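You operate a simulated robot arm through the tools that you are given. There is no shell and no other tool. Be economical: measure what you need, move in short steps, check, and stop when the job is done.

The job below is to be done with a simulated robot arm. You get a single attempt, and the scene is never put back.

JOB
Try the winch: crank up to the 210 mark, then lower to 170.
Fine: the yellow winch lever ends on HOLD; the brake stays on. Leave the green latch closed and the beam square.

Only the result counts: the job must be done as asked and must still hold three seconds after the hand-in. Knocking over, shifting, dropping, spilling or breaking anything else fails it.

ROBOT AND FRAMES
A 7-joint arm with a two-finger parallel gripper, fixed in place. Base frame: the origin is at the foot of the arm, x ahead of it, y to its left, z up. Lengths are in m, angles in degrees, forces in N, time in s.
With the tool pointing down near the work surface it reaches from about 0.3 to 0.78 m from the base axis. Its first joint turns from -166.0 to 166.0 degrees. Payload 3.91 kg.
The tool frame sits at the grasp point between the pads (the TCP): z along the fingers, y along the line on which they close. The tips reach 0.03 m beyond it. Largest opening 0.11 m; finger width 0.02, thickness 0.01; the body of the gripper, 0.048 by 0.112 m, starts 0.055 m behind the TCP.
Orientation is told as [roll, pitch, yaw] about the base's x, y, z axes, in that order, counted from this pose: with the fingers straight down and closing along the base's y, the tool's x points along the base's -x, its y along +y and its z along -z.

CONTROLS
- The arm moves only by the tool play_rows. Its argument "increments" is a list of rows, each an object (a shift or turn left out is 0, a gripper value left out holds the last) with "linear": the shift along the tool's x, y, z in units of 30 mm (1.0 is 30 mm), a list of three; "rotation": the turn, a rotation vector about the tool's x, y, z in units of 8 degrees (1.0 is 8 degrees), a list of three. In form: [{"linear": [tx, ty, tz], "rotation": [ax, ay, az]}, ...]. A call has 1 to 10 rows; each row shifts and turns the commanded pose from where the row before left it, along the tool's axes as they then stand. "jaw" is the finger opening in cm, from 0 to 11, set as the call begins (left out, the last holds). A call with a number of a shift or a turn outside -1 to 1 is refused whole. Each row takes 0.2 s and may step no farther than 0.05 m and 8.6 degrees from the row before; otherwise, or with a gripper value out of range, the whole call is refused. Where a pose cannot be reached the arm comes as near as it can. A force on the tool above 70 N (or 10 N above the force at the start of the call, whichever is more), or a blocked arm, ends the call early, and 0.2 s more pass. The fingers move at their own pace (about 0.153 m/s each) and stop on an object; they squeeze with about 25 N. The grip force told is the motor's: it shows also when the fingers shut on nothing. Time passes only in rows, and 0.2 s behind the last, so rows that do not move let the fingers close. The reply holds the time, the measured pose of the TCP, the force on the tool along the base axes, the opening and the grip force, in the units named above and with some noise, with the torque about the TCP (base axes, N m) and any sound that the robot's microphone picked up, and new pictures: "pictures" is both (left out), scene, wrist or none.
- Cameras (640 x 400 px; columns grow to the right, rows downward): "scene" is fixed at [0.4008, 0.4987, 1.5297]; the picture's right is [-0.93, 0.38, 0.00], its down [0.30, 0.72, -0.62] and it looks along [-0.24, -0.58, -0.78] (base axes); focal length 214 px, centre (320, 200). "wrist" rides on the gripper at [0.077, 0.007, -0.114] in the tool frame; the picture's right is [-0.09, 1.00, 0.00], its down [-0.80, -0.07, -0.59] and it looks along [-0.59, -0.05, 0.80] (tool axes); focal length 270 px, centre (320, 200). There is no depth. A picture from a camera that has moved, and an enlarged one, comes with that camera's place and axes in the base frame and with its lens.
- move_column(by): slides the trunk up (or, below 0, down) by that many m; the arm rides with it, the base frame stays. It gives what a move gives, with no picture.
- close_up(camera, box): a new picture of the part [left, top, right, bottom] of that camera's present view, enlarged. The clock stands still meanwhile.
- finish_job(): hands the job in; it is judged then, once.

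Go step by step. Nothing tells you positions but the pictures and the camera data: compare them with the known pose of the tool, close in by small moves and look again before you grip or let go. The budget is 120 turns and 200 pictures, counting those below and the enlarged ones. Unless the task says otherwise, let go and move clear before handing in, and close with one line.

The tools are called after "Call:" by a JSON object that holds its "api" and its "payload". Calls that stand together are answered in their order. play_rows: Moves the arm, as the interface text tells. Its arguments: {"type":"object","properties":{"increments":{"type":"array"},"jaw":{"type":"number"},"pictures":{"type":"string","enum":["both","scene","wrist","none"]}},"required":["increments"]} The other tools are called the same way: move_column (by) slides the trunk up or down; close_up (camera, box) takes an enlarged picture of a part of a camera's view; finish_job () hands the job in.

At the start:

```text
time: 0.0
tool_pos: [0.1521, 0.4134, 1.2604]
ee_rot: [0.0, -0.1, 0.0]
force: [0.6, -1.0, -0.5]
torque: [0.03, 0.02, 0.0]
opening: 0.1101
grip_force: 0.2
trunk travel left (down, up): [-0.475, 0.135]
```

scene: 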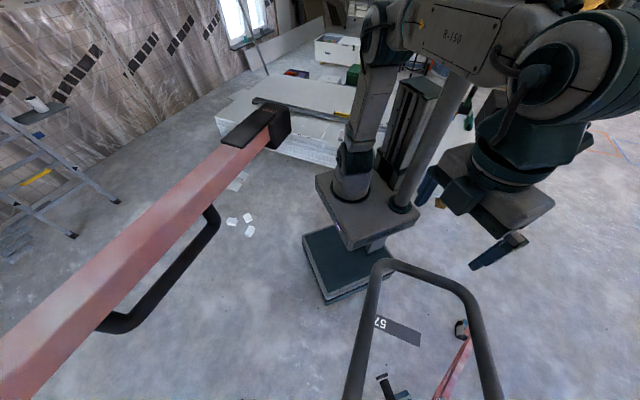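
wrist: 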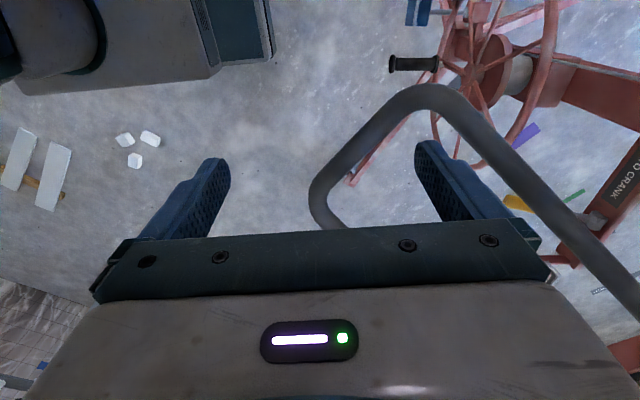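

The pictures show a red beam, a handrail-like bar, and a red winch with a wheel and crank below. I'll enlarge both views to understand them before moving.

Call:
{"api": "close_up", "payload": {"camera": "wrist", "box": [380, 0, 640, 300]}}

Call:
{"api": "close_up", "payload": {"camera": "scene", "box": [300, 240, 540, 400]}}

```text
1.33 times, centred on (510, 150) of wrist
camera zoom: at [0.074, 0.42, 1.3741], right [0.09, 1.0, 0.0], down [0.8, -0.07, 0.59], along [0.59, -0.05, -0.8], focal length 360 px, centre (67, 267)
```

zoom: 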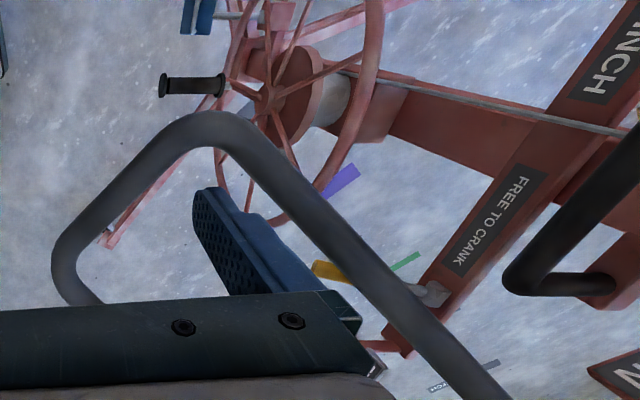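

```text
2.50 times, centred on (420, 320) of scene
camera zoom: at [0.4008, 0.4987, 1.5297], right [-0.93, 0.38, 0.0], down [0.3, 0.72, -0.62], along [-0.24, -0.58, -0.78], focal length 536 px, centre (70, -100)
```

zoom: 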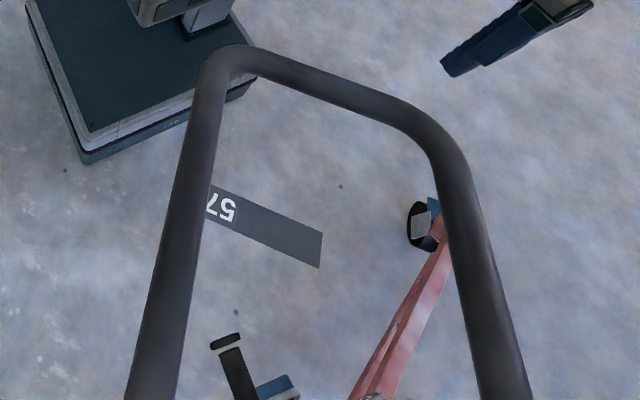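

A dark U-shaped bar sits just under the gripper at about z=1.15, and the winch wheel is beyond it toward +x/+y. I'll rise and yaw left to see the winch.

Call:
{"api": "play_rows", "payload": {"increments": [{"linear": [0, 0, -1]}, {"linear": [0, 0, -1]}, {"linear": [0.5, 0, -1]}, {"linear": [0.5, 0, 0], "rotation": [0, 0, -1]}, {"rotation": [0, 0, -1]}, {"rotation": [0, 0, -1]}, {"rotation": [0, 0, -1]}, {"rotation": [0, 0, -1]}, {"rotation": [0, 0, -1]}]}}

```text
time: 2.0
tool_pos: [0.1218, 0.4141, 1.3498]
ee_rot: [0.0, 0.0, 48.1]
force: [-0.2, 0.1, 0.3]
torque: [-0.01, -0.04, 0.0]
opening: 0.1101
grip_force: 0.1
trunk travel left (down, up): [-0.475, 0.135]
camera wrist: at [0.0649, 0.3606, 1.4637], right [-0.68, 0.73, 0.0], down [0.59, 0.55, 0.59], along [0.43, 0.41, -0.8], focal length 270 px, centre (320, 200)
```

scene: 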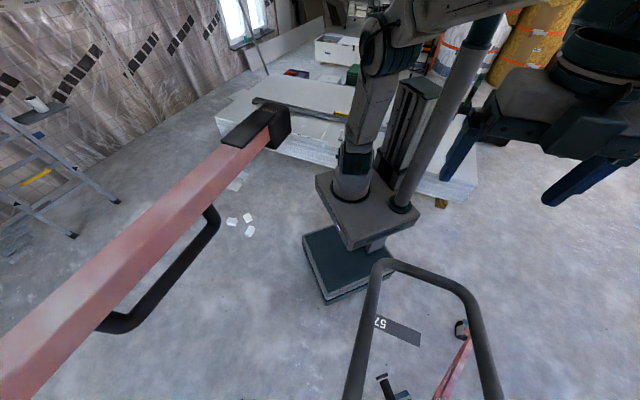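
wrist: 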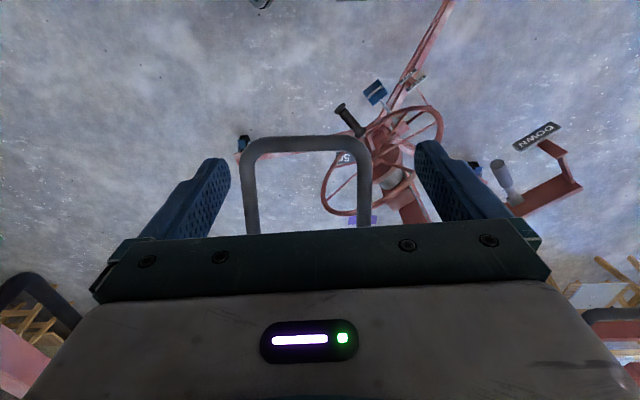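

The crank grip triangulates to about (0.21, 0.60, 0.62), with the wheel behind it. I'll take an enlarged look.

Call:
{"api": "close_up", "payload": {"camera": "wrist", "box": [220, 0, 600, 240]}}

```text
1.67 times, centred on (410, 120) of wrist
camera zoom: at [0.0649, 0.3606, 1.4637], right [-0.68, 0.73, 0.0], down [0.59, 0.55, 0.59], along [0.43, 0.41, -0.8], focal length 450 px, centre (170, 333)
```

zoom: 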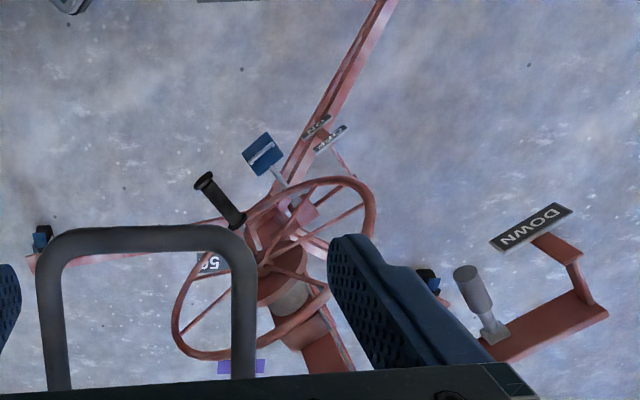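

This is a panel lift: wheel with crank grip, ON/OFF brake with a blue handle, and a DOWN lever. I'll step sideways clear of the cradle bar, then lower the trunk for a view from under it.

Call:
{"api": "play_rows", "payload": {"increments": [{"linear": [0.9, 1, 0]}, {"linear": [0.9, 1, 0]}, {"linear": [0.9, 1, 0]}, {"linear": [0.9, 1, 0]}, {"linear": [0.9, 1, 0]}], "pictures": "none"}}

Call:
{"api": "move_column", "payload": {"by": -0.3}}

Call:
{"api": "play_rows", "payload": {"increments": [{"rotation": [0, -1, 0]}, {"rotation": [0, -1, 0]}, {"rotation": [0, -1, 0]}]}}

```text
time: 3.2
tool_pos: [-0.0829, 0.4155, 1.347]
ee_rot: [0.0, -0.1, 48.0]
force: [0.5, -0.4, 0.1]
torque: [-0.01, 0.0, -0.01]
opening: 0.1099
grip_force: 0.0
trunk travel left (down, up): [-0.475, 0.135]
```

```text
time: 6.2
tool_pos: [-0.0831, 0.4143, 1.047]
ee_rot: [0.1, 0.0, 48.0]
force: [0.3, 0.7, -0.1]
torque: [-0.02, -0.03, 0.01]
opening: 0.1102
grip_force: 0.1
trunk travel left (down, up): [-0.175, 0.435]
```

```text
time: 7.2
tool_pos: [-0.0571, 0.4488, 1.0081]
ee_rot: [-3.8, -20.5, 46.1]
force: [-0.9, 0.0, -0.6]
torque: [0.02, -0.01, 0.01]
opening: 0.1102
grip_force: 0.1
trunk travel left (down, up): [-0.175, 0.435]
stopped in row 3: the arm was blocked; the commanded pose is now the measured one
camera wrist: at [-0.1461, 0.3772, 1.0884], right [-0.64, 0.77, -0.03], down [0.4, 0.37, 0.84], along [0.65, 0.53, -0.54], focal length 270 px, centre (320, 200)
```

scene: 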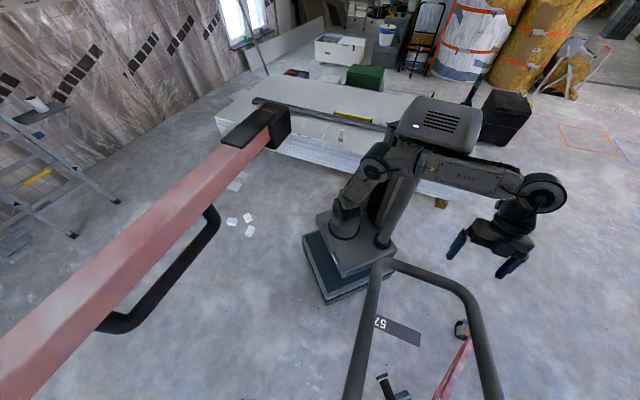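
wrist: 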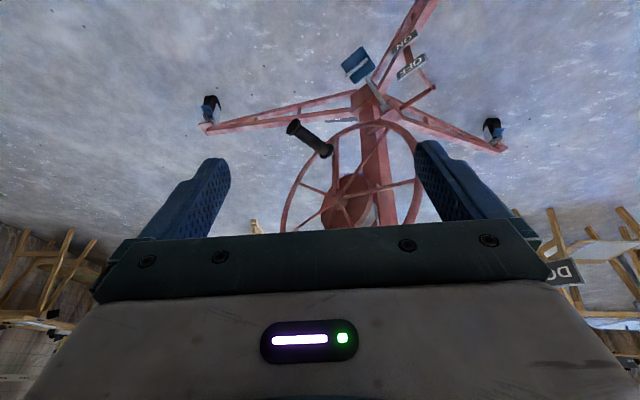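

The wheel axis runs roughly along y, with the grip at the bottom of the wheel pointing at the robot; hub near (0.2, 0.71, 0.8). I'll lower the trunk further and look from the front.

Call:
{"api": "move_column", "payload": {"by": -0.12}}

Call:
{"api": "play_rows", "payload": {"increments": [{"rotation": [0, -0.8, 0]}, {"rotation": [0, -0.8, 0]}], "pictures": "wrist"}}

```text
time: 8.7
tool_pos: [-0.0578, 0.4483, 0.8882]
ee_rot: [-3.7, -20.4, 46.2]
force: [0.4, 0.0, -0.2]
torque: [0.0, 0.02, 0.02]
opening: 0.1102
grip_force: 0.1
trunk travel left (down, up): [-0.055, 0.555]
```

```text
time: 9.5
tool_pos: [-0.0376, 0.4628, 0.8711]
ee_rot: [-6.4, -31.7, 45.9]
force: [-0.9, 0.6, -0.4]
torque: [-0.01, 0.02, -0.03]
opening: 0.11
grip_force: 0.1
trunk travel left (down, up): [-0.055, 0.555]
stopped in row 2: the arm was blocked; the commanded pose is now the measured one
camera wrist: at [-0.1399, 0.386, 0.9264], right [-0.62, 0.79, -0.05], down [0.26, 0.26, 0.93], along [0.74, 0.56, -0.36], focal length 270 px, centre (320, 200)
```

wrist: 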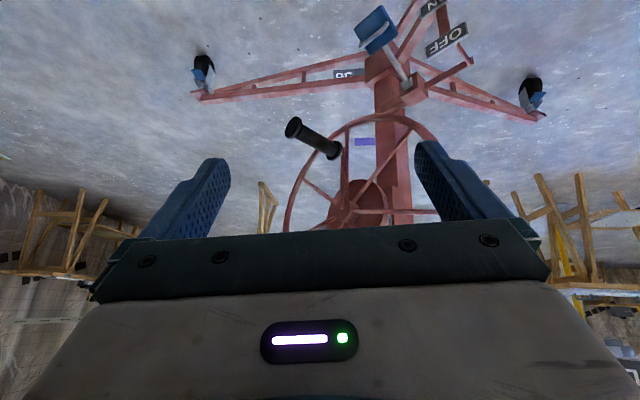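

The wrist limits tilt while folded. I'll untilt, face +y (yaw 90), drop low and move under the cradle bar in front of the wheel to get a frontal view.

Call:
{"api": "play_rows", "payload": {"increments": [{"rotation": [0, 1, 0]}, {"rotation": [0, 1, 0]}, {"rotation": [0, 1, 0]}, {"rotation": [0, 1, 0]}, {"rotation": [0, 0, -1]}, {"rotation": [0, 0, -1]}, {"rotation": [0, 0, -1]}, {"rotation": [0, 0, -1]}, {"rotation": [0, 0, -1]}, {"rotation": [0, 0, -0.5]}], "pictures": "none"}}

Call:
{"api": "move_column", "payload": {"by": -0.05}}

Call:
{"api": "play_rows", "payload": {"increments": [{"linear": [0.8, 0, 0.8]}, {"linear": [0.8, 0, 0.8]}, {"linear": [0.3, 0, 1]}, {"linear": [0, 0, 1]}], "pictures": "wrist"}}

```text
time: 11.7
tool_pos: [-0.0404, 0.4612, 0.8718]
ee_rot: [-3.7, 3.8, 86.6]
force: [-0.5, 0.4, -1.0]
torque: [0.0, -0.01, -0.03]
opening: 0.1098
grip_force: 0.1
trunk travel left (down, up): [-0.055, 0.555]
```

```text
time: 12.6
tool_pos: [-0.0401, 0.4603, 0.8224]
ee_rot: [-3.8, 3.5, 86.6]
force: [0.2, 0.0, 0.7]
torque: [0.01, -0.01, -0.01]
opening: 0.1101
grip_force: 0.1
trunk travel left (down, up): [-0.005, 0.605]
```

```text
time: 13.6
tool_pos: [-0.0385, 0.3951, 0.716]
ee_rot: [-3.7, 3.6, 86.6]
force: [-0.1, 0.8, 0.2]
torque: [0.02, -0.02, 0.01]
opening: 0.1098
grip_force: 0.2
trunk travel left (down, up): [-0.005, 0.605]
camera wrist: at [-0.0559, 0.3261, 0.8348], right [-0.99, 0.14, -0.07], down [0.08, 0.83, 0.55], along [0.14, 0.53, -0.83], focal length 270 px, centre (320, 200)
```

wrist: 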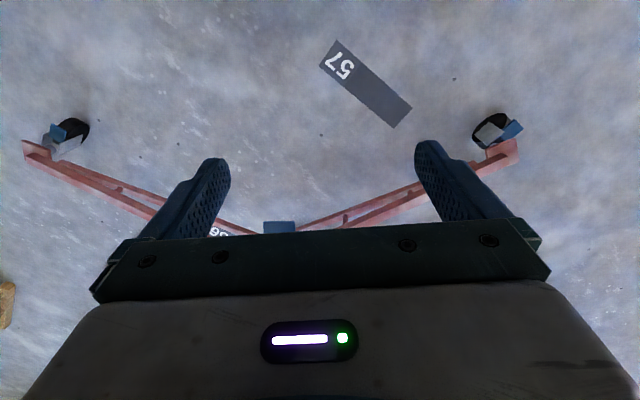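

Those "57/56" tags are floor markings. I'll shift +x and tilt the fingers forward to face the wheel.

Call:
{"api": "play_rows", "payload": {"increments": [{"linear": [0, -1, 0], "rotation": [0.2, -1, 0]}, {"linear": [0, -1, 0], "rotation": [0.2, -1, 0]}, {"linear": [0, -1, 0], "rotation": [0, -1, 0]}, {"linear": [0, -1, 0], "rotation": [0, -1, 0]}, {"linear": [0, -1, 0], "rotation": [0, -1, 0]}], "pictures": "wrist"}}

```text
time: 14.8
tool_pos: [0.1117, 0.3885, 0.7349]
ee_rot: [-8.5, -36.2, 91.7]
force: [0.9, -0.2, -0.3]
torque: [-0.03, 0.0, -0.02]
opening: 0.1098
grip_force: 0.0
trunk travel left (down, up): [-0.005, 0.605]
camera wrist: at [0.0908, 0.259, 0.7796], right [-0.99, 0.13, -0.07], down [-0.03, 0.29, 0.96], along [0.14, 0.95, -0.29], focal length 270 px, centre (320, 200)
```

wrist: 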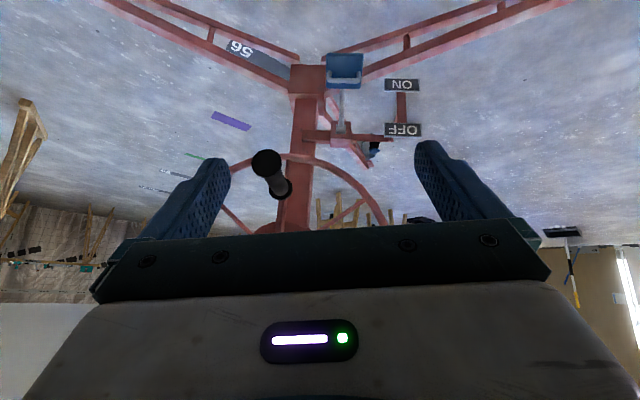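

The view is good: the blue pedal sits level with ON. I'll keep tilting toward horizontal to see the upper wheel and mast.

Call:
{"api": "play_rows", "payload": {"increments": [{"linear": [0, 0, -0.5], "rotation": [0, -1, 0]}, {"linear": [0, 0, -0.5], "rotation": [0, -1, 0]}, {"linear": [0, 0, -0.5], "rotation": [0, -1, 0]}], "pictures": "wrist"}}

```text
time: 15.6
tool_pos: [0.1068, 0.3589, 0.7655]
ee_rot: [-13.8, -59.7, 98.7]
force: [0.0, -0.5, -0.3]
torque: [0.01, 0.0, 0.0]
opening: 0.1102
grip_force: 0.0
trunk travel left (down, up): [-0.005, 0.605]
camera wrist: at [0.0923, 0.221, 0.7538], right [-0.99, 0.1, -0.04], down [-0.06, -0.12, 0.99], along [0.1, 0.99, 0.12], focal length 270 px, centre (320, 200)
```

wrist: 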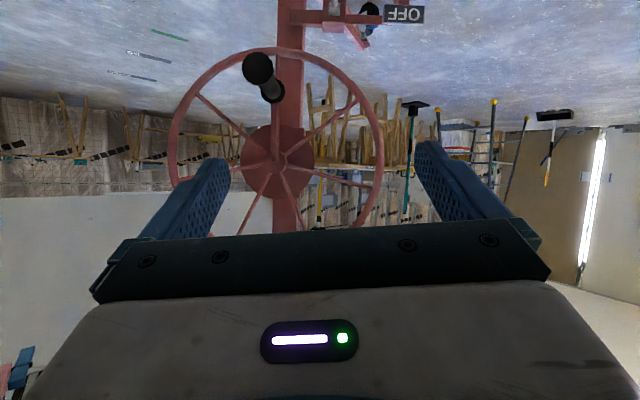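

Clear frontal view: hub about (0.215, 0.70, 0.744), grip circle radius about 0.115, grip now at the bottom. Next I'll tilt up to find the scale, yellow lever and green latch.

Call:
{"api": "play_rows", "payload": {"increments": [{"linear": [0, 0, -0.5], "rotation": [0, -1, 0]}, {"linear": [0, 0, 0], "rotation": [0, -1, 0]}, {"linear": [0, 0, 0], "rotation": [0, -1, 0]}, {"linear": [0, 0, 0], "rotation": [0, -1, 0]}], "pictures": "wrist"}}

```text
time: 16.6
tool_pos: [0.1094, 0.3617, 0.7999]
ee_rot: [-108.7, -82.7, -164.4]
force: [0.4, -0.2, -0.3]
torque: [-0.02, -0.02, -0.01]
opening: 0.1097
grip_force: 0.0
out of reach, approached as far as the arm can: row 3, 4
trunk travel left (down, up): [-0.005, 0.605]
camera wrist: at [0.1047, 0.2508, 0.7179], right [-1.0, 0.05, -0.03], down [-0.06, -0.62, 0.78], along [0.02, 0.78, 0.63], focal length 270 px, centre (320, 200)
```

wrist: 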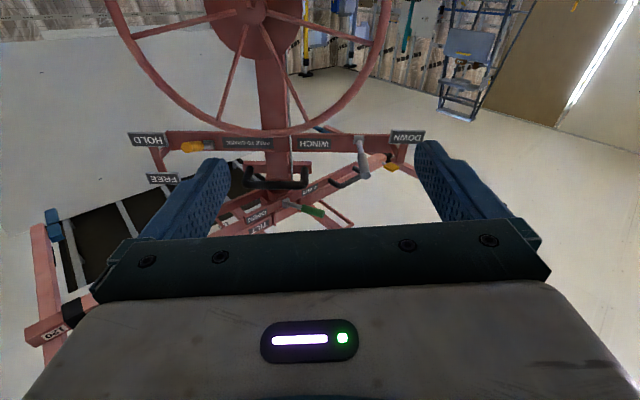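

Now the levers, labels and the mast are visible. I'll enlarge them.

Call:
{"api": "close_up", "payload": {"camera": "wrist", "box": [120, 110, 280, 240]}}

Call:
{"api": "close_up", "payload": {"camera": "wrist", "box": [260, 110, 440, 240]}}

Call:
{"api": "close_up", "payload": {"camera": "wrist", "box": [0, 190, 160, 360]}}

```text
3.08 times, centred on (200, 175) of wrist
camera zoom: at [0.1047, 0.2508, 0.7179], right [-1.0, 0.05, -0.03], down [-0.06, -0.62, 0.78], along [0.02, 0.78, 0.63], focal length 832 px, centre (689, 277)
```

zoom: 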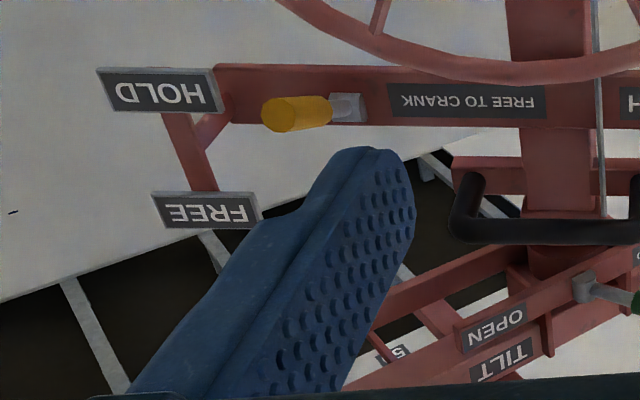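

```text
3.08 times, centred on (350, 175) of wrist
camera zoom: at [0.1047, 0.2508, 0.7179], right [-1.0, 0.05, -0.03], down [-0.06, -0.62, 0.78], along [0.02, 0.78, 0.63], focal length 832 px, centre (228, 277)
```

zoom: 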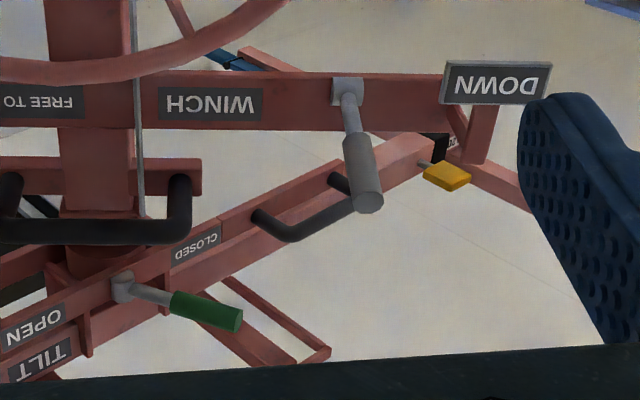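

```text
2.35 times, centred on (80, 275) of wrist
camera zoom: at [0.1047, 0.2508, 0.7179], right [-1.0, 0.05, -0.03], down [-0.06, -0.62, 0.78], along [0.02, 0.78, 0.63], focal length 636 px, centre (885, 24)
```

zoom: 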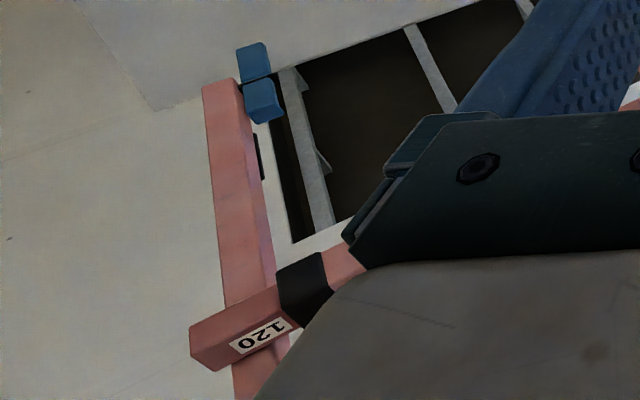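

The crossbar has a yellow lever (at HOLD, FREE above) on the +x side and a grey WINCH lever with a DOWN label on the -x side. The green latch is closed. I still need the height scale; let me check the scene view of the arm first.

Call:
{"api": "close_up", "payload": {"camera": "scene", "box": [0, 0, 640, 400]}}

Call:
{"api": "close_up", "payload": {"camera": "wrist", "box": [200, 160, 330, 240]}}

```text
1.00 times, centred on (320, 200) of scene (not enlarged: the box is as wide or as high as the picture)
camera zoom: at [0.4008, 0.4987, 1.5297], right [-0.93, 0.38, 0.0], down [0.3, 0.72, -0.62], along [-0.24, -0.58, -0.78], focal length 214 px, centre (320, 200)
```

zoom: 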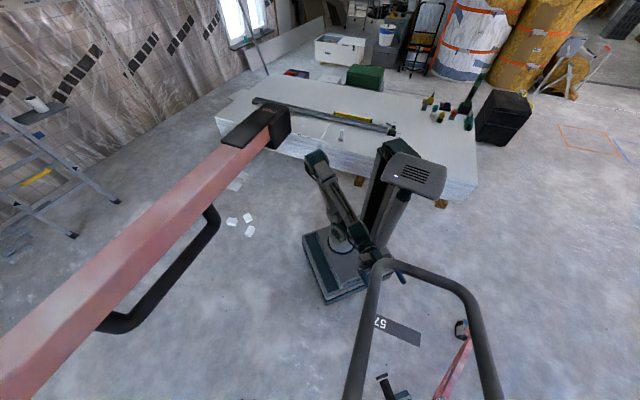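

```text
4.92 times, centred on (265, 200) of wrist
camera zoom: at [0.1047, 0.2508, 0.7179], right [-1.0, 0.05, -0.03], down [-0.06, -0.62, 0.78], along [0.02, 0.78, 0.63], focal length 1331 px, centre (591, 200)
```

zoom: 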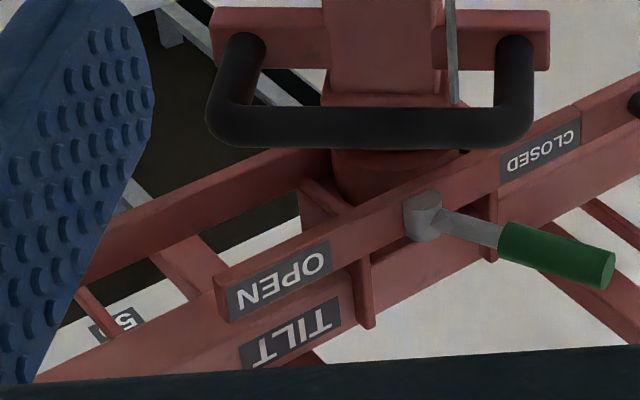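

The scale is not in sight yet. I'll roll the gripper about its axis so that the wrist picture spans vertically and shows the mast and cradle above.

Call:
{"api": "play_rows", "payload": {"increments": [{"rotation": [0, 0, 1]}, {"rotation": [0, 0, 1]}, {"rotation": [0, 0, 1]}, {"rotation": [0, 0, 1]}, {"rotation": [0, 0, 1]}, {"rotation": [0, 0, 1]}, {"rotation": [0, 0, 1]}, {"rotation": [0, 0, 1]}, {"rotation": [0, 0, 1]}, {"rotation": [0, 0, 1]}], "pictures": "wrist"}}

```text
time: 18.8
tool_pos: [0.1094, 0.3612, 0.8003]
ee_rot: [92.3, -16.7, -3.8]
force: [-0.1, -0.3, -0.4]
torque: [0.0, -0.01, 0.0]
opening: 0.1099
grip_force: 0.1
trunk travel left (down, up): [-0.005, 0.605]
camera wrist: at [0.0264, 0.2511, 0.7805], right [-0.2, -0.03, 0.98], down [0.75, -0.64, 0.14], along [0.62, 0.77, 0.15], focal length 270 px, centre (320, 200)
```

wrist: 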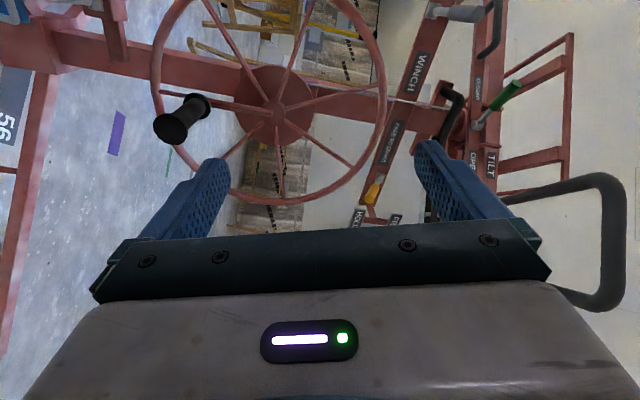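

Call:
{"api": "close_up", "payload": {"camera": "wrist", "box": [380, 0, 640, 240]}}

```text
1.67 times, centred on (510, 120) of wrist
camera zoom: at [0.0264, 0.2511, 0.7805], right [-0.2, -0.03, 0.98], down [0.75, -0.64, 0.14], along [0.62, 0.77, 0.15], focal length 450 px, centre (3, 333)
```

zoom: 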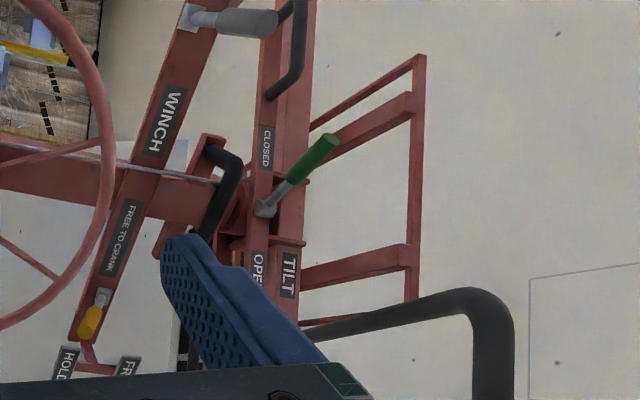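

No scale on the mast face yet. I saw a "120" tag toward +x and up; I'll raise a bit and swing the view that way.

Call:
{"api": "move_column", "payload": {"by": 0.2}}

Call:
{"api": "play_rows", "payload": {"increments": [{"rotation": [0, -1, 0]}, {"rotation": [0, -1, 0]}, {"rotation": [0, -1, 0]}, {"rotation": [0, -1, 0]}, {"rotation": [0, -1, 0]}], "pictures": "wrist"}}

```text
time: 21.0
tool_pos: [0.1089, 0.3619, 1.0003]
ee_rot: [92.3, -16.9, -3.8]
force: [-0.8, 0.0, 0.3]
torque: [-0.01, -0.02, -0.02]
opening: 0.11
grip_force: 0.0
trunk travel left (down, up): [-0.205, 0.405]
```

```text
time: 22.3
tool_pos: [0.1406, 0.3398, 0.9992]
ee_rot: [99.3, -7.2, -44.9]
force: [-0.5, 0.6, -0.6]
torque: [0.02, 0.01, 0.02]
opening: 0.1099
grip_force: 0.1
out of reach, approached as far as the arm can: row 1
trunk travel left (down, up): [-0.205, 0.405]
stopped in row 5: the arm was blocked; the commanded pose is now the measured one
camera wrist: at [0.0068, 0.3113, 0.9761], right [-0.14, -0.09, 0.99], down [0.17, -0.98, -0.07], along [0.98, 0.16, 0.15], focal length 270 px, centre (320, 200)
```

wrist: 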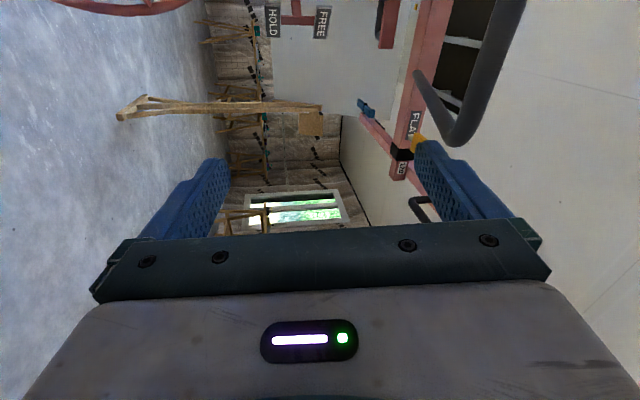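

Call:
{"api": "close_up", "payload": {"camera": "wrist", "box": [330, 0, 550, 220]}}

```text
1.82 times, centred on (440, 110) of wrist
camera zoom: at [0.0068, 0.3113, 0.9761], right [-0.14, -0.09, 0.99], down [0.17, -0.98, -0.07], along [0.98, 0.16, 0.15], focal length 491 px, centre (102, 364)
```

zoom: 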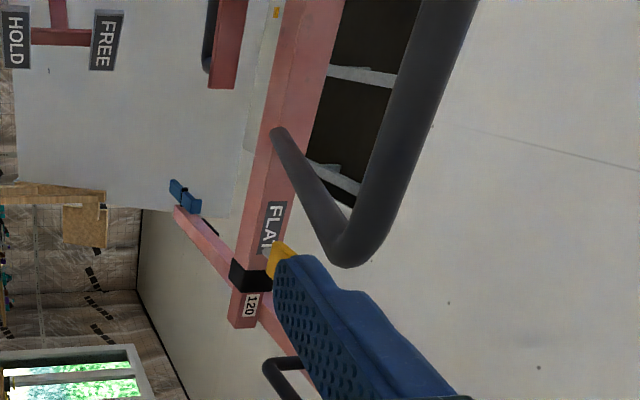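

The "120" is just a crossbar sticker; the height marks probably appear on the mast as it rises. The yellow knob triangulates to about (0.39, 0.735, 0.985), with the FREE plate about 9 cm above HOLD. I'll aim the level fingers at it, jaw partly open to straddle it, and approach a standoff.

Call:
{"api": "play_rows", "payload": {"increments": [{"rotation": [0.6, 1, 0]}, {"rotation": [0.6, 1, 0]}, {"linear": [0, 0, 1]}, {"linear": [0, 0, 1]}, {"linear": [0, 0, 1]}, {"linear": [0, 0, 1]}, {"linear": [0, 0, 1]}], "jaw": 7}}

```text
refused: row 1 steps farther than a row can; nothing moved
```

Call:
{"api": "play_rows", "payload": {"increments": [{"rotation": [0, 1, 0]}, {"rotation": [0, 1, 0]}, {"rotation": [1, 0, 0]}, {"linear": [0, 0, 1]}, {"linear": [0, 0, 1]}, {"linear": [0, 0, 1]}, {"linear": [0, 0, 1]}, {"linear": [0, 0, 1]}], "jaw": 7}}

```text
time: 24.1
tool_pos: [0.2109, 0.4808, 1.0099]
ee_rot: [89.4, -9.6, -29.1]
force: [-0.6, 0.3, 0.1]
torque: [0.0, -0.01, -0.01]
opening: 0.0701
grip_force: 0.0
out of reach, approached as far as the arm can: row 1, 2
trunk travel left (down, up): [-0.205, 0.405]
camera wrist: at [0.0872, 0.4183, 1.006], right [-0.07, 0.05, 1.0], down [0.41, -0.91, 0.07], along [0.91, 0.41, 0.04], focal length 270 px, centre (320, 200)
```

scene: 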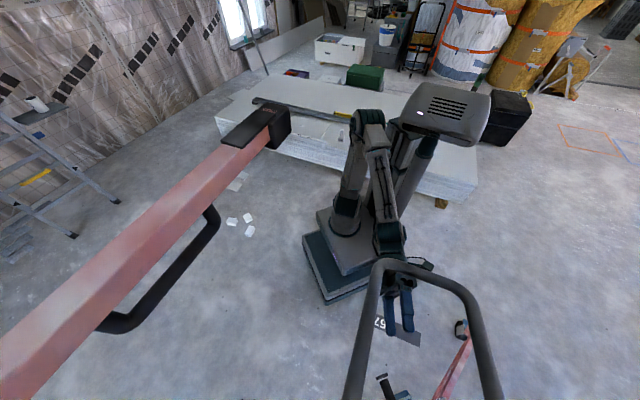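
wrist: 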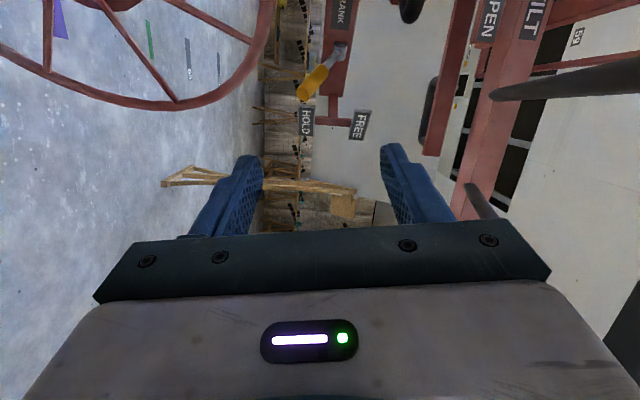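

Lever in view near FREE/HOLD plates. To keep the forearm clear of the cradle bar I'll lower the trunk and bring the hand back up with the arm.

Call:
{"api": "move_column", "payload": {"by": -0.2}}

Call:
{"api": "play_rows", "payload": {"increments": [{"linear": [0, 1, 0]}, {"linear": [0, 1, 0]}, {"linear": [0, 1, 0]}, {"linear": [0, 1, 0]}, {"linear": [0, 1, 0]}]}}

```text
time: 26.2
tool_pos: [0.2122, 0.4814, 0.8112]
ee_rot: [89.4, -9.7, -29.3]
force: [0.8, 0.4, 1.6]
torque: [0.02, 0.03, 0.06]
opening: 0.07
grip_force: 0.1
trunk travel left (down, up): [-0.005, 0.605]
```

```text
time: 27.6
tool_pos: [0.2492, 0.5, 0.9251]
ee_rot: [84.2, -2.1, -27.9]
force: [-0.4, -0.5, 0.3]
torque: [-0.01, 0.02, -0.01]
opening: 0.0699
grip_force: 0.0
trunk travel left (down, up): [-0.005, 0.605]
stopped in row 5: the arm was blocked; the commanded pose is now the measured one
camera wrist: at [0.127, 0.4349, 0.9415], right [0.09, 0.06, 0.99], down [0.43, -0.9, 0.02], along [0.9, 0.42, -0.11], focal length 270 px, centre (320, 200)
```

scene: 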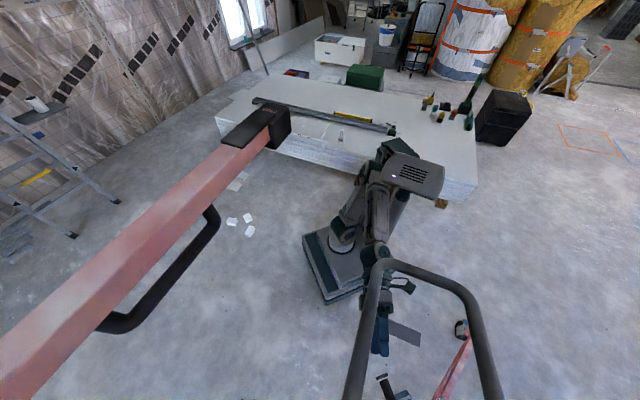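
wrist: 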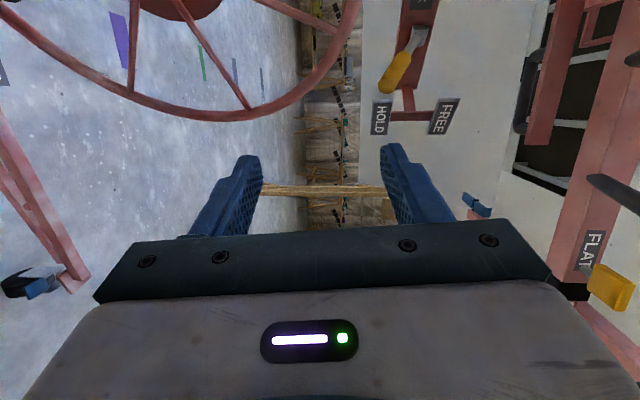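

The knob is now estimated at about (0.375, 0.71, 0.985). I'll raise the trunk a little and advance most of the way.

Call:
{"api": "move_column", "payload": {"by": 0.055}}

Call:
{"api": "play_rows", "payload": {"increments": [{"linear": [0, 0.12, 1]}, {"linear": [0, 0.12, 1]}, {"linear": [0, 0.12, 1]}, {"linear": [0, 0.12, 1]}, {"linear": [0, 0.12, 0.7]}]}}

```text
time: 28.6
tool_pos: [0.2476, 0.5002, 0.9821]
ee_rot: [84.2, -2.3, -28.0]
force: [0.4, -0.4, 0.6]
torque: [0.0, 0.0, -0.01]
opening: 0.07
grip_force: 0.2
trunk travel left (down, up): [-0.06, 0.55]
```

```text
time: 29.8
tool_pos: [0.318, 0.617, 0.9953]
ee_rot: [85.0, -1.5, -28.2]
force: [-0.4, -0.9, -0.1]
torque: [0.03, 0.03, -0.02]
opening: 0.0697
grip_force: 0.1
trunk travel left (down, up): [-0.06, 0.55]
camera wrist: at [0.1952, 0.5533, 1.0091], right [0.09, 0.05, 0.99], down [0.42, -0.91, 0.0], along [0.9, 0.42, -0.11], focal length 270 px, centre (320, 200)
```

scene: 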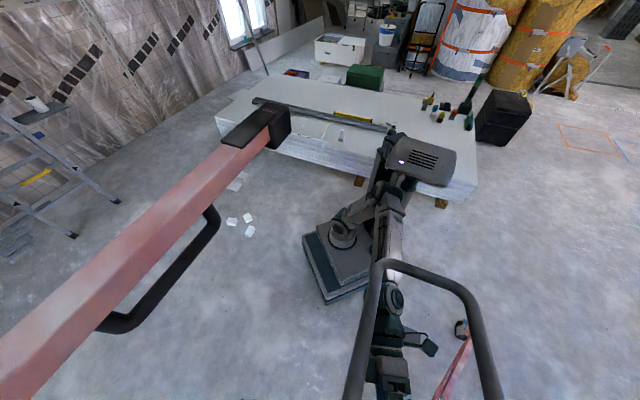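
wrist: 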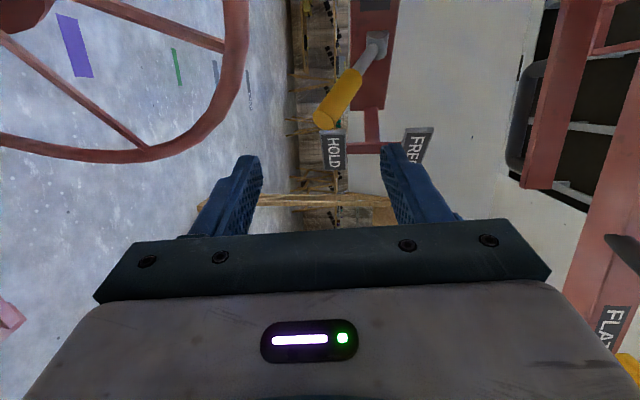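

The knob tip is at about (0.415, 0.748, 0.984), pivot at about (0.345, 0.765, 1.025). The arm is below the cradle bar. I'll advance further with the fingers straddling it.

Call:
{"api": "play_rows", "payload": {"increments": [{"linear": [-0.07, 0.1, 1]}, {"linear": [-0.07, 0.1, 1]}, {"linear": [-0.07, 0.1, 0.9]}], "pictures": "wrist"}}

```text
time: 30.6
tool_pos: [0.3541, 0.7017, 0.9864]
ee_rot: [84.4, -2.6, -28.0]
force: [0.1, -0.2, 0.4]
torque: [-0.01, 0.01, 0.01]
opening: 0.0696
grip_force: 0.0
trunk travel left (down, up): [-0.06, 0.55]
camera wrist: at [0.2317, 0.6353, 1.0003], right [0.08, 0.07, 0.99], down [0.43, -0.9, 0.02], along [0.9, 0.42, -0.1], focal length 270 px, centre (320, 200)
```

wrist: 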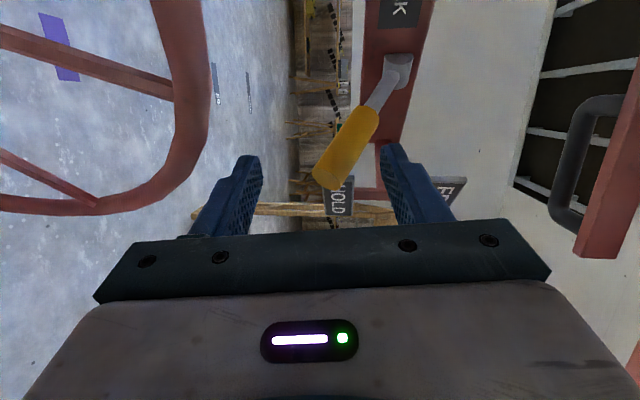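

Call:
{"api": "play_rows", "payload": {"increments": [{"linear": [-0.2, 0.1, 0.6]}, {"linear": [-0.2, 0.1, 0.6]}], "pictures": "wrist"}}

```text
time: 31.2
tool_pos: [0.3855, 0.7276, 0.9888]
ee_rot: [84.4, -2.6, -27.9]
force: [-0.8, -0.2, -0.3]
torque: [-0.02, 0.01, 0.0]
opening: 0.0698
grip_force: 0.1
trunk travel left (down, up): [-0.06, 0.55]
camera wrist: at [0.2623, 0.6625, 1.0033], right [0.08, 0.06, 0.99], down [0.43, -0.9, 0.02], along [0.9, 0.42, -0.1], focal length 270 px, centre (320, 200)
```

wrist: 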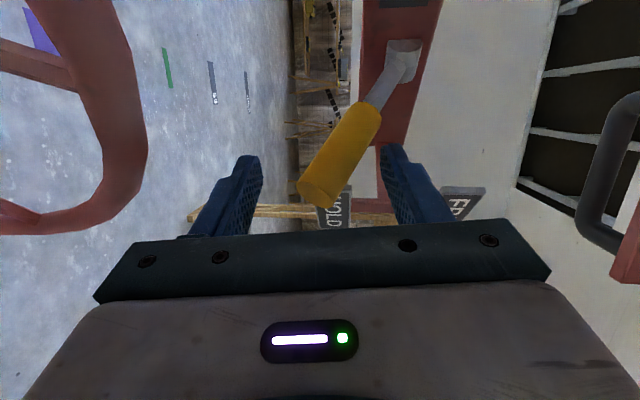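

The knob sits between the fingers. I'll lift slowly so the lower finger takes it up, and watch.

Call:
{"api": "play_rows", "payload": {"increments": [{"linear": [0, 0.4, 0.2]}, {"linear": [0, 0.5, 0]}, {"linear": [0, 0.5, 0]}], "jaw": 5.5, "pictures": "wrist"}}

```text
time: 32.0
tool_pos: [0.3883, 0.7352, 1.0141]
ee_rot: [84.3, -2.6, -28.1]
force: [1.4, -0.5, -3.0]
torque: [-0.01, -0.02, 0.01]
opening: 0.0565
grip_force: 2.0
out of reach, approached as far as the arm can: row 3
trunk travel left (down, up): [-0.06, 0.55]
camera wrist: at [0.2662, 0.6709, 1.0293], right [0.08, 0.07, 0.99], down [0.42, -0.91, 0.02], along [0.9, 0.42, -0.1], focal length 270 px, centre (320, 200)
```

wrist: 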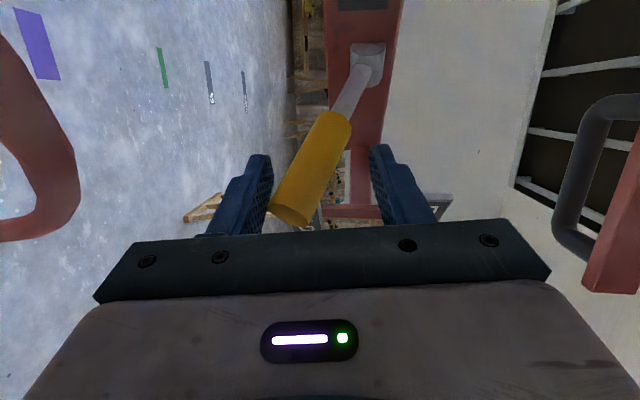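

Contact seems to have begun (−3 N). The arm is at its upward limit, so I'll lift with the trunk in small steps.

Call:
{"api": "move_column", "payload": {"by": 0.03}}

Call:
{"api": "close_up", "payload": {"camera": "wrist", "box": [180, 0, 500, 240]}}

```text
time: 32.7
tool_pos: [0.3871, 0.7364, 1.0465]
ee_rot: [84.4, -2.6, -27.9]
force: [-0.2, 0.3, 0.7]
torque: [0.01, 0.01, 0.01]
opening: 0.0553
grip_force: 0.1
trunk travel left (down, up): [-0.09, 0.52]
```

```text
1.67 times, centred on (340, 120) of wrist
camera zoom: at [0.2643, 0.671, 1.0602], right [0.08, 0.07, 0.99], down [0.43, -0.9, 0.02], along [0.9, 0.42, -0.1], focal length 450 px, centre (287, 333)
```

zoom: 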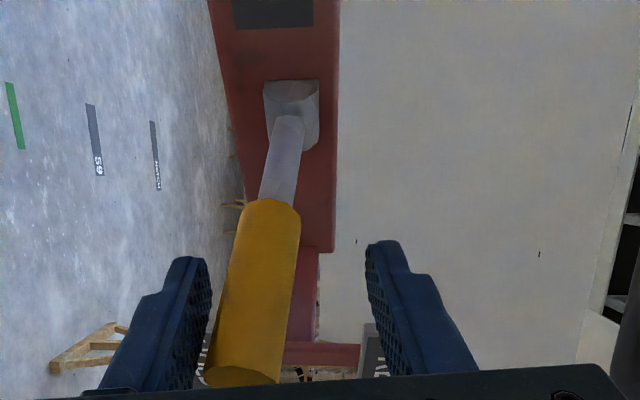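

The lever is swinging up with the finger. Continuing.

Call:
{"api": "move_column", "payload": {"by": 0.04}}

Call:
{"api": "close_up", "payload": {"camera": "wrist", "box": [180, 0, 500, 240]}}

```text
time: 33.5
tool_pos: [0.388, 0.7353, 1.0853]
ee_rot: [84.5, -2.5, -27.9]
force: [-0.6, 0.1, 0.2]
torque: [-0.01, 0.02, 0.0]
opening: 0.0554
grip_force: 0.0
trunk travel left (down, up): [-0.13, 0.48]
```

```text
1.67 times, centred on (340, 120) of wrist
camera zoom: at [0.265, 0.6709, 1.0999], right [0.08, 0.07, 0.99], down [0.43, -0.9, 0.02], along [0.9, 0.42, -0.1], focal length 450 px, centre (287, 333)
```

zoom: 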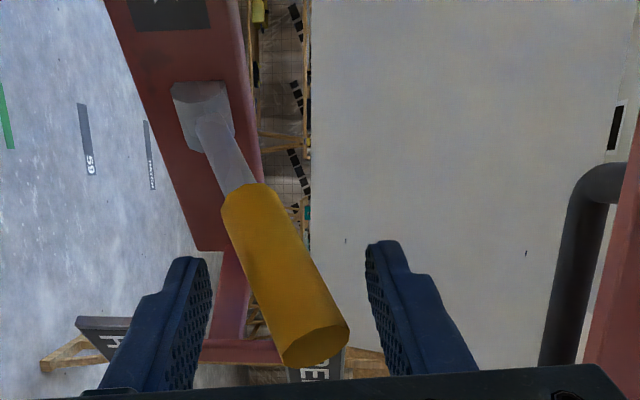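

The lever appears to have snapped to FREE. I'll back off a few cm, then lower, staying clear of the cradle bar above.

Call:
{"api": "play_rows", "payload": {"increments": [{"linear": [0, -0.2, -0.7]}, {"linear": [0, -0.2, -0.8]}, {"linear": [0, -0.5, -0.5]}], "pictures": "none"}}

Call:
{"api": "move_column", "payload": {"by": -0.1}}

Call:
{"api": "play_rows", "payload": {"increments": [{"linear": [0, 0, -1]}, {"linear": [0, 0, -1]}], "pictures": "wrist"}}

```text
time: 34.3
tool_pos: [0.3596, 0.6801, 1.064]
ee_rot: [84.4, -2.6, -27.9]
force: [0.9, 0.4, 0.1]
torque: [0.05, 0.02, 0.0]
opening: 0.0551
grip_force: 0.1
trunk travel left (down, up): [-0.13, 0.48]
```

```text
time: 35.7
tool_pos: [0.3592, 0.68, 0.9653]
ee_rot: [84.3, -2.6, -28.0]
force: [0.0, -0.3, 0.0]
torque: [0.0, 0.01, 0.01]
opening: 0.0552
grip_force: 0.0
trunk travel left (down, up): [-0.03, 0.58]
```

```text
time: 36.3
tool_pos: [0.3321, 0.628, 0.9688]
ee_rot: [84.4, -2.6, -28.0]
force: [0.4, 0.0, -0.6]
torque: [0.02, -0.02, -0.01]
opening: 0.0551
grip_force: 0.2
trunk travel left (down, up): [-0.03, 0.58]
camera wrist: at [0.2098, 0.5635, 0.9831], right [0.08, 0.07, 0.99], down [0.43, -0.9, 0.02], along [0.9, 0.42, -0.1], focal length 270 px, centre (320, 200)
```

wrist: 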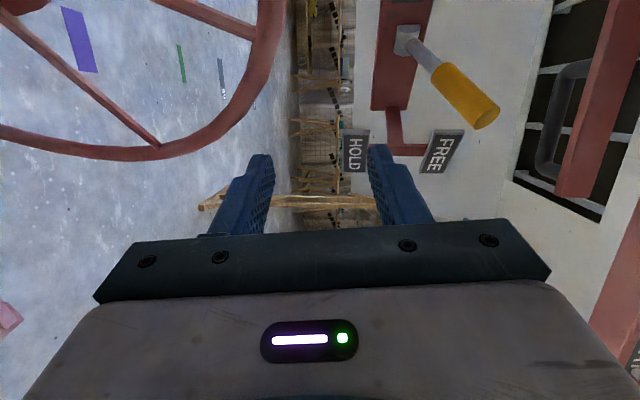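

The yellow lever is on FREE. Next I'll back out, drop down, and square up to the crank grip at about (0.21, 0.60, 0.63).

Call:
{"api": "play_rows", "payload": {"increments": [{"linear": [0, 0, -1]}, {"linear": [0, 0, -1]}, {"linear": [0, 0, -1]}, {"linear": [0, -1, -1]}, {"linear": [0, -1, -1]}, {"linear": [0, -1, -1]}, {"linear": [0, -1, -1]}, {"linear": [0, -1, 0]}, {"linear": [0, -1, 0]}, {"linear": [0, -1, 0]}], "jaw": 7, "pictures": "none"}}

Call:
{"api": "play_rows", "payload": {"increments": [{"linear": [0, -1, 0]}, {"linear": [0, -1, 0]}, {"rotation": [0, 1, 0]}, {"rotation": [0, 1, 0]}, {"rotation": [0, 1, 0]}]}}

```text
time: 36.9
tool_pos: [0.4305, 0.5051, 0.9706]
ee_rot: [84.0, -4.4, -42.4]
force: [-1.1, 0.1, -0.6]
torque: [0.03, -0.04, -0.03]
opening: 0.0701
grip_force: 0.0
trunk travel left (down, up): [-0.03, 0.58]
stopped in row 3: the arm was blocked; the commanded pose is now the measured one
```

```text
time: 38.1
tool_pos: [0.4277, 0.4961, 0.9122]
ee_rot: [82.7, -1.6, -18.4]
force: [0.5, 0.4, 0.4]
torque: [0.04, -0.02, -0.03]
opening: 0.07
grip_force: 0.1
trunk travel left (down, up): [-0.03, 0.58]
camera wrist: at [0.3181, 0.414, 0.9315], right [0.1, 0.1, 0.99], down [0.57, -0.82, 0.03], along [0.82, 0.56, -0.14], focal length 270 px, centre (320, 200)
```

scene: 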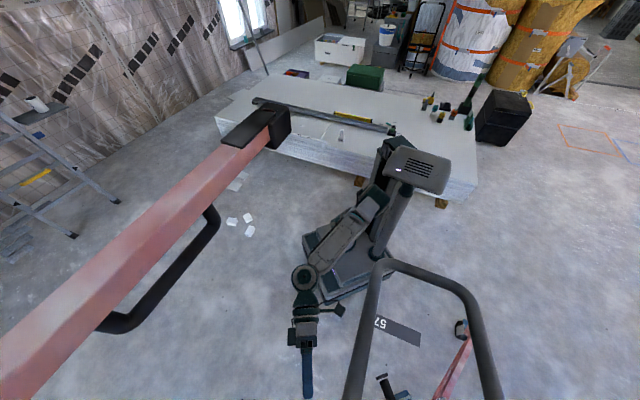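
wrist: 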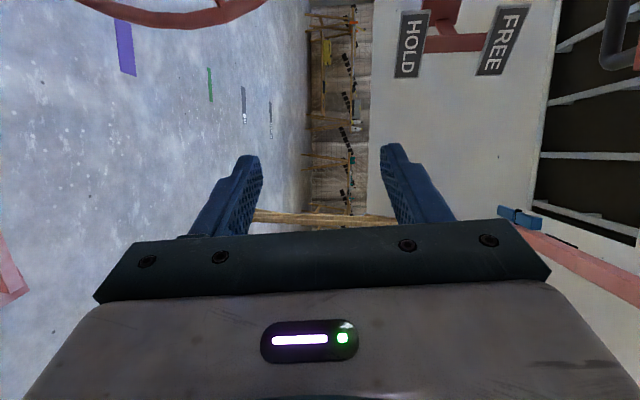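

The arm settled in a different configuration further toward +x, without contact. I'll lower here in open space, then slide across to the grip.

Call:
{"api": "play_rows", "payload": {"increments": [{"linear": [0.3, -1, -0.2]}, {"linear": [0.3, -1, -0.2]}, {"linear": [0.3, -1, -0.2]}, {"linear": [0.3, -1, -0.2]}, {"linear": [0.3, -1, -0.2]}], "pictures": "none"}}

Call:
{"api": "play_rows", "payload": {"increments": [{"linear": [0.3, -1, -0.1]}, {"linear": [0.3, -1, -0.1]}, {"linear": [0.3, -1, -0.1]}, {"linear": [0.3, -0.6, -0.1]}, {"rotation": [0, 1, 0]}]}}

```text
time: 39.3
tool_pos: [0.3827, 0.457, 0.7723]
ee_rot: [83.6, -0.7, -19.3]
force: [-0.2, -0.6, -0.3]
torque: [0.0, 0.01, -0.01]
opening: 0.07
grip_force: 0.1
trunk travel left (down, up): [-0.03, 0.58]
```

```text
time: 40.5
tool_pos: [0.3368, 0.4483, 0.6574]
ee_rot: [82.7, -0.7, -10.6]
force: [-0.8, 0.3, 0.7]
torque: [0.02, 0.0, -0.02]
opening: 0.0701
grip_force: 0.1
trunk travel left (down, up): [-0.03, 0.58]
camera wrist: at [0.2389, 0.3523, 0.6781], right [0.1, 0.11, 0.99], down [0.68, -0.74, 0.02], along [0.73, 0.67, -0.15], focal length 270 px, centre (320, 200)
```

scene: 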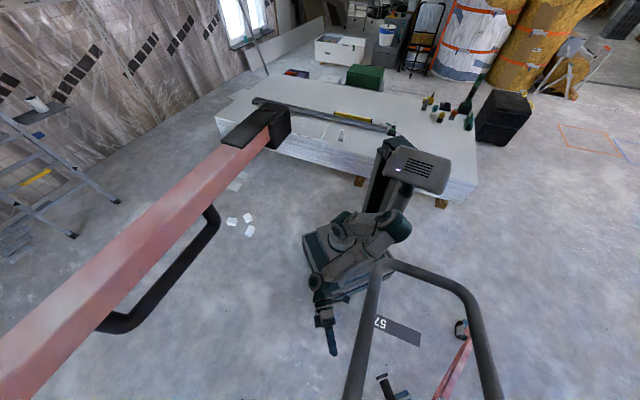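
wrist: 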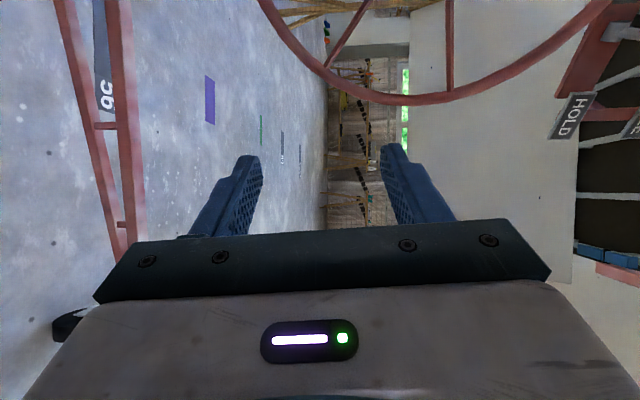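

Call:
{"api": "play_rows", "payload": {"increments": [{"linear": [1, -0.2, -0.2], "rotation": [-1, 0, 0]}, {"linear": [1, -0.2, -0.2], "rotation": [0, 1, 0]}, {"linear": [1, -0.1, 0]}, {"linear": [1, 0, 0]}, {"linear": [0.4, 0, 0]}], "pictures": "wrist"}}

```text
time: 41.8
tool_pos: [0.2752, 0.4226, 0.6405]
ee_rot: [90.1, -1.2, -12.1]
force: [-0.4, -1.2, -0.4]
torque: [-0.01, 0.0, 0.02]
opening: 0.0699
grip_force: 0.0
trunk travel left (down, up): [-0.03, 0.58]
stopped in row 5: the arm was blocked; the commanded pose is now the measured one
camera wrist: at [0.1758, 0.3268, 0.6455], right [0.06, -0.01, 1.0], down [0.66, -0.75, -0.05], along [0.75, 0.66, -0.04], focal length 270 px, centre (320, 200)
```

wrist: 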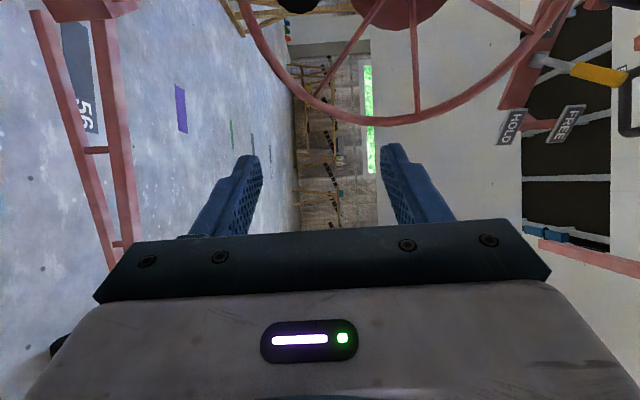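

Blocked by a joint limit this close in; I'll go forward some and continue sideways.

Call:
{"api": "play_rows", "payload": {"increments": [{"linear": [0, 0, 1]}, {"linear": [0.4, 0, 1]}, {"linear": [1, 0, 0.5]}, {"linear": [1, 0, 0]}, {"rotation": [0, 0.8, 0]}], "pictures": "wrist"}}

```text
time: 43.0
tool_pos: [0.242, 0.5052, 0.6445]
ee_rot: [90.4, -0.8, -5.9]
force: [-0.2, -0.3, 0.2]
torque: [0.01, 0.01, 0.0]
opening: 0.0699
grip_force: 0.1
out of reach, approached as far as the arm can: row 4
trunk travel left (down, up): [-0.03, 0.58]
camera wrist: at [0.1538, 0.3982, 0.6481], right [0.07, -0.02, 1.0], down [0.74, -0.67, -0.06], along [0.67, 0.74, -0.04], focal length 270 px, centre (320, 200)
```

wrist: 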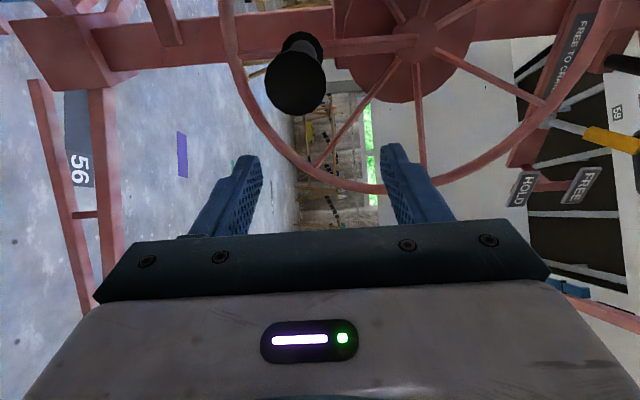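

Grip tip is at about (0.214, 0.58, 0.629), hub about (0.225, 0.70, 0.74). Aligning sideways first, then advancing onto the grip.

Call:
{"api": "play_rows", "payload": {"increments": [{"linear": [0.65, -0.25, 0]}, {"linear": [0.65, -0.25, 0.2]}, {"linear": [0, 0, 0]}], "pictures": "wrist"}}

```text
time: 43.7
tool_pos: [0.2791, 0.4864, 0.6348]
ee_rot: [91.5, 0.2, -14.3]
force: [-0.5, -0.1, 0.2]
torque: [0.0, 0.0, 0.03]
opening: 0.0701
grip_force: 0.0
trunk travel left (down, up): [-0.03, 0.58]
stopped in row 3: the arm was blocked; the commanded pose is now the measured one
camera wrist: at [0.1745, 0.3935, 0.6398], right [0.08, -0.05, 1.0], down [0.63, -0.77, -0.09], along [0.77, 0.63, -0.03], focal length 270 px, centre (320, 200)
```

wrist: 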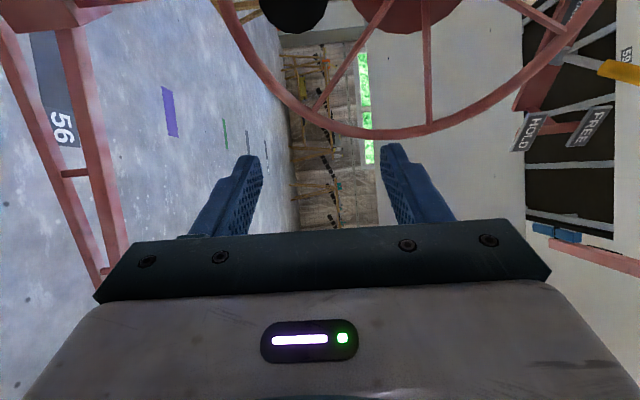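

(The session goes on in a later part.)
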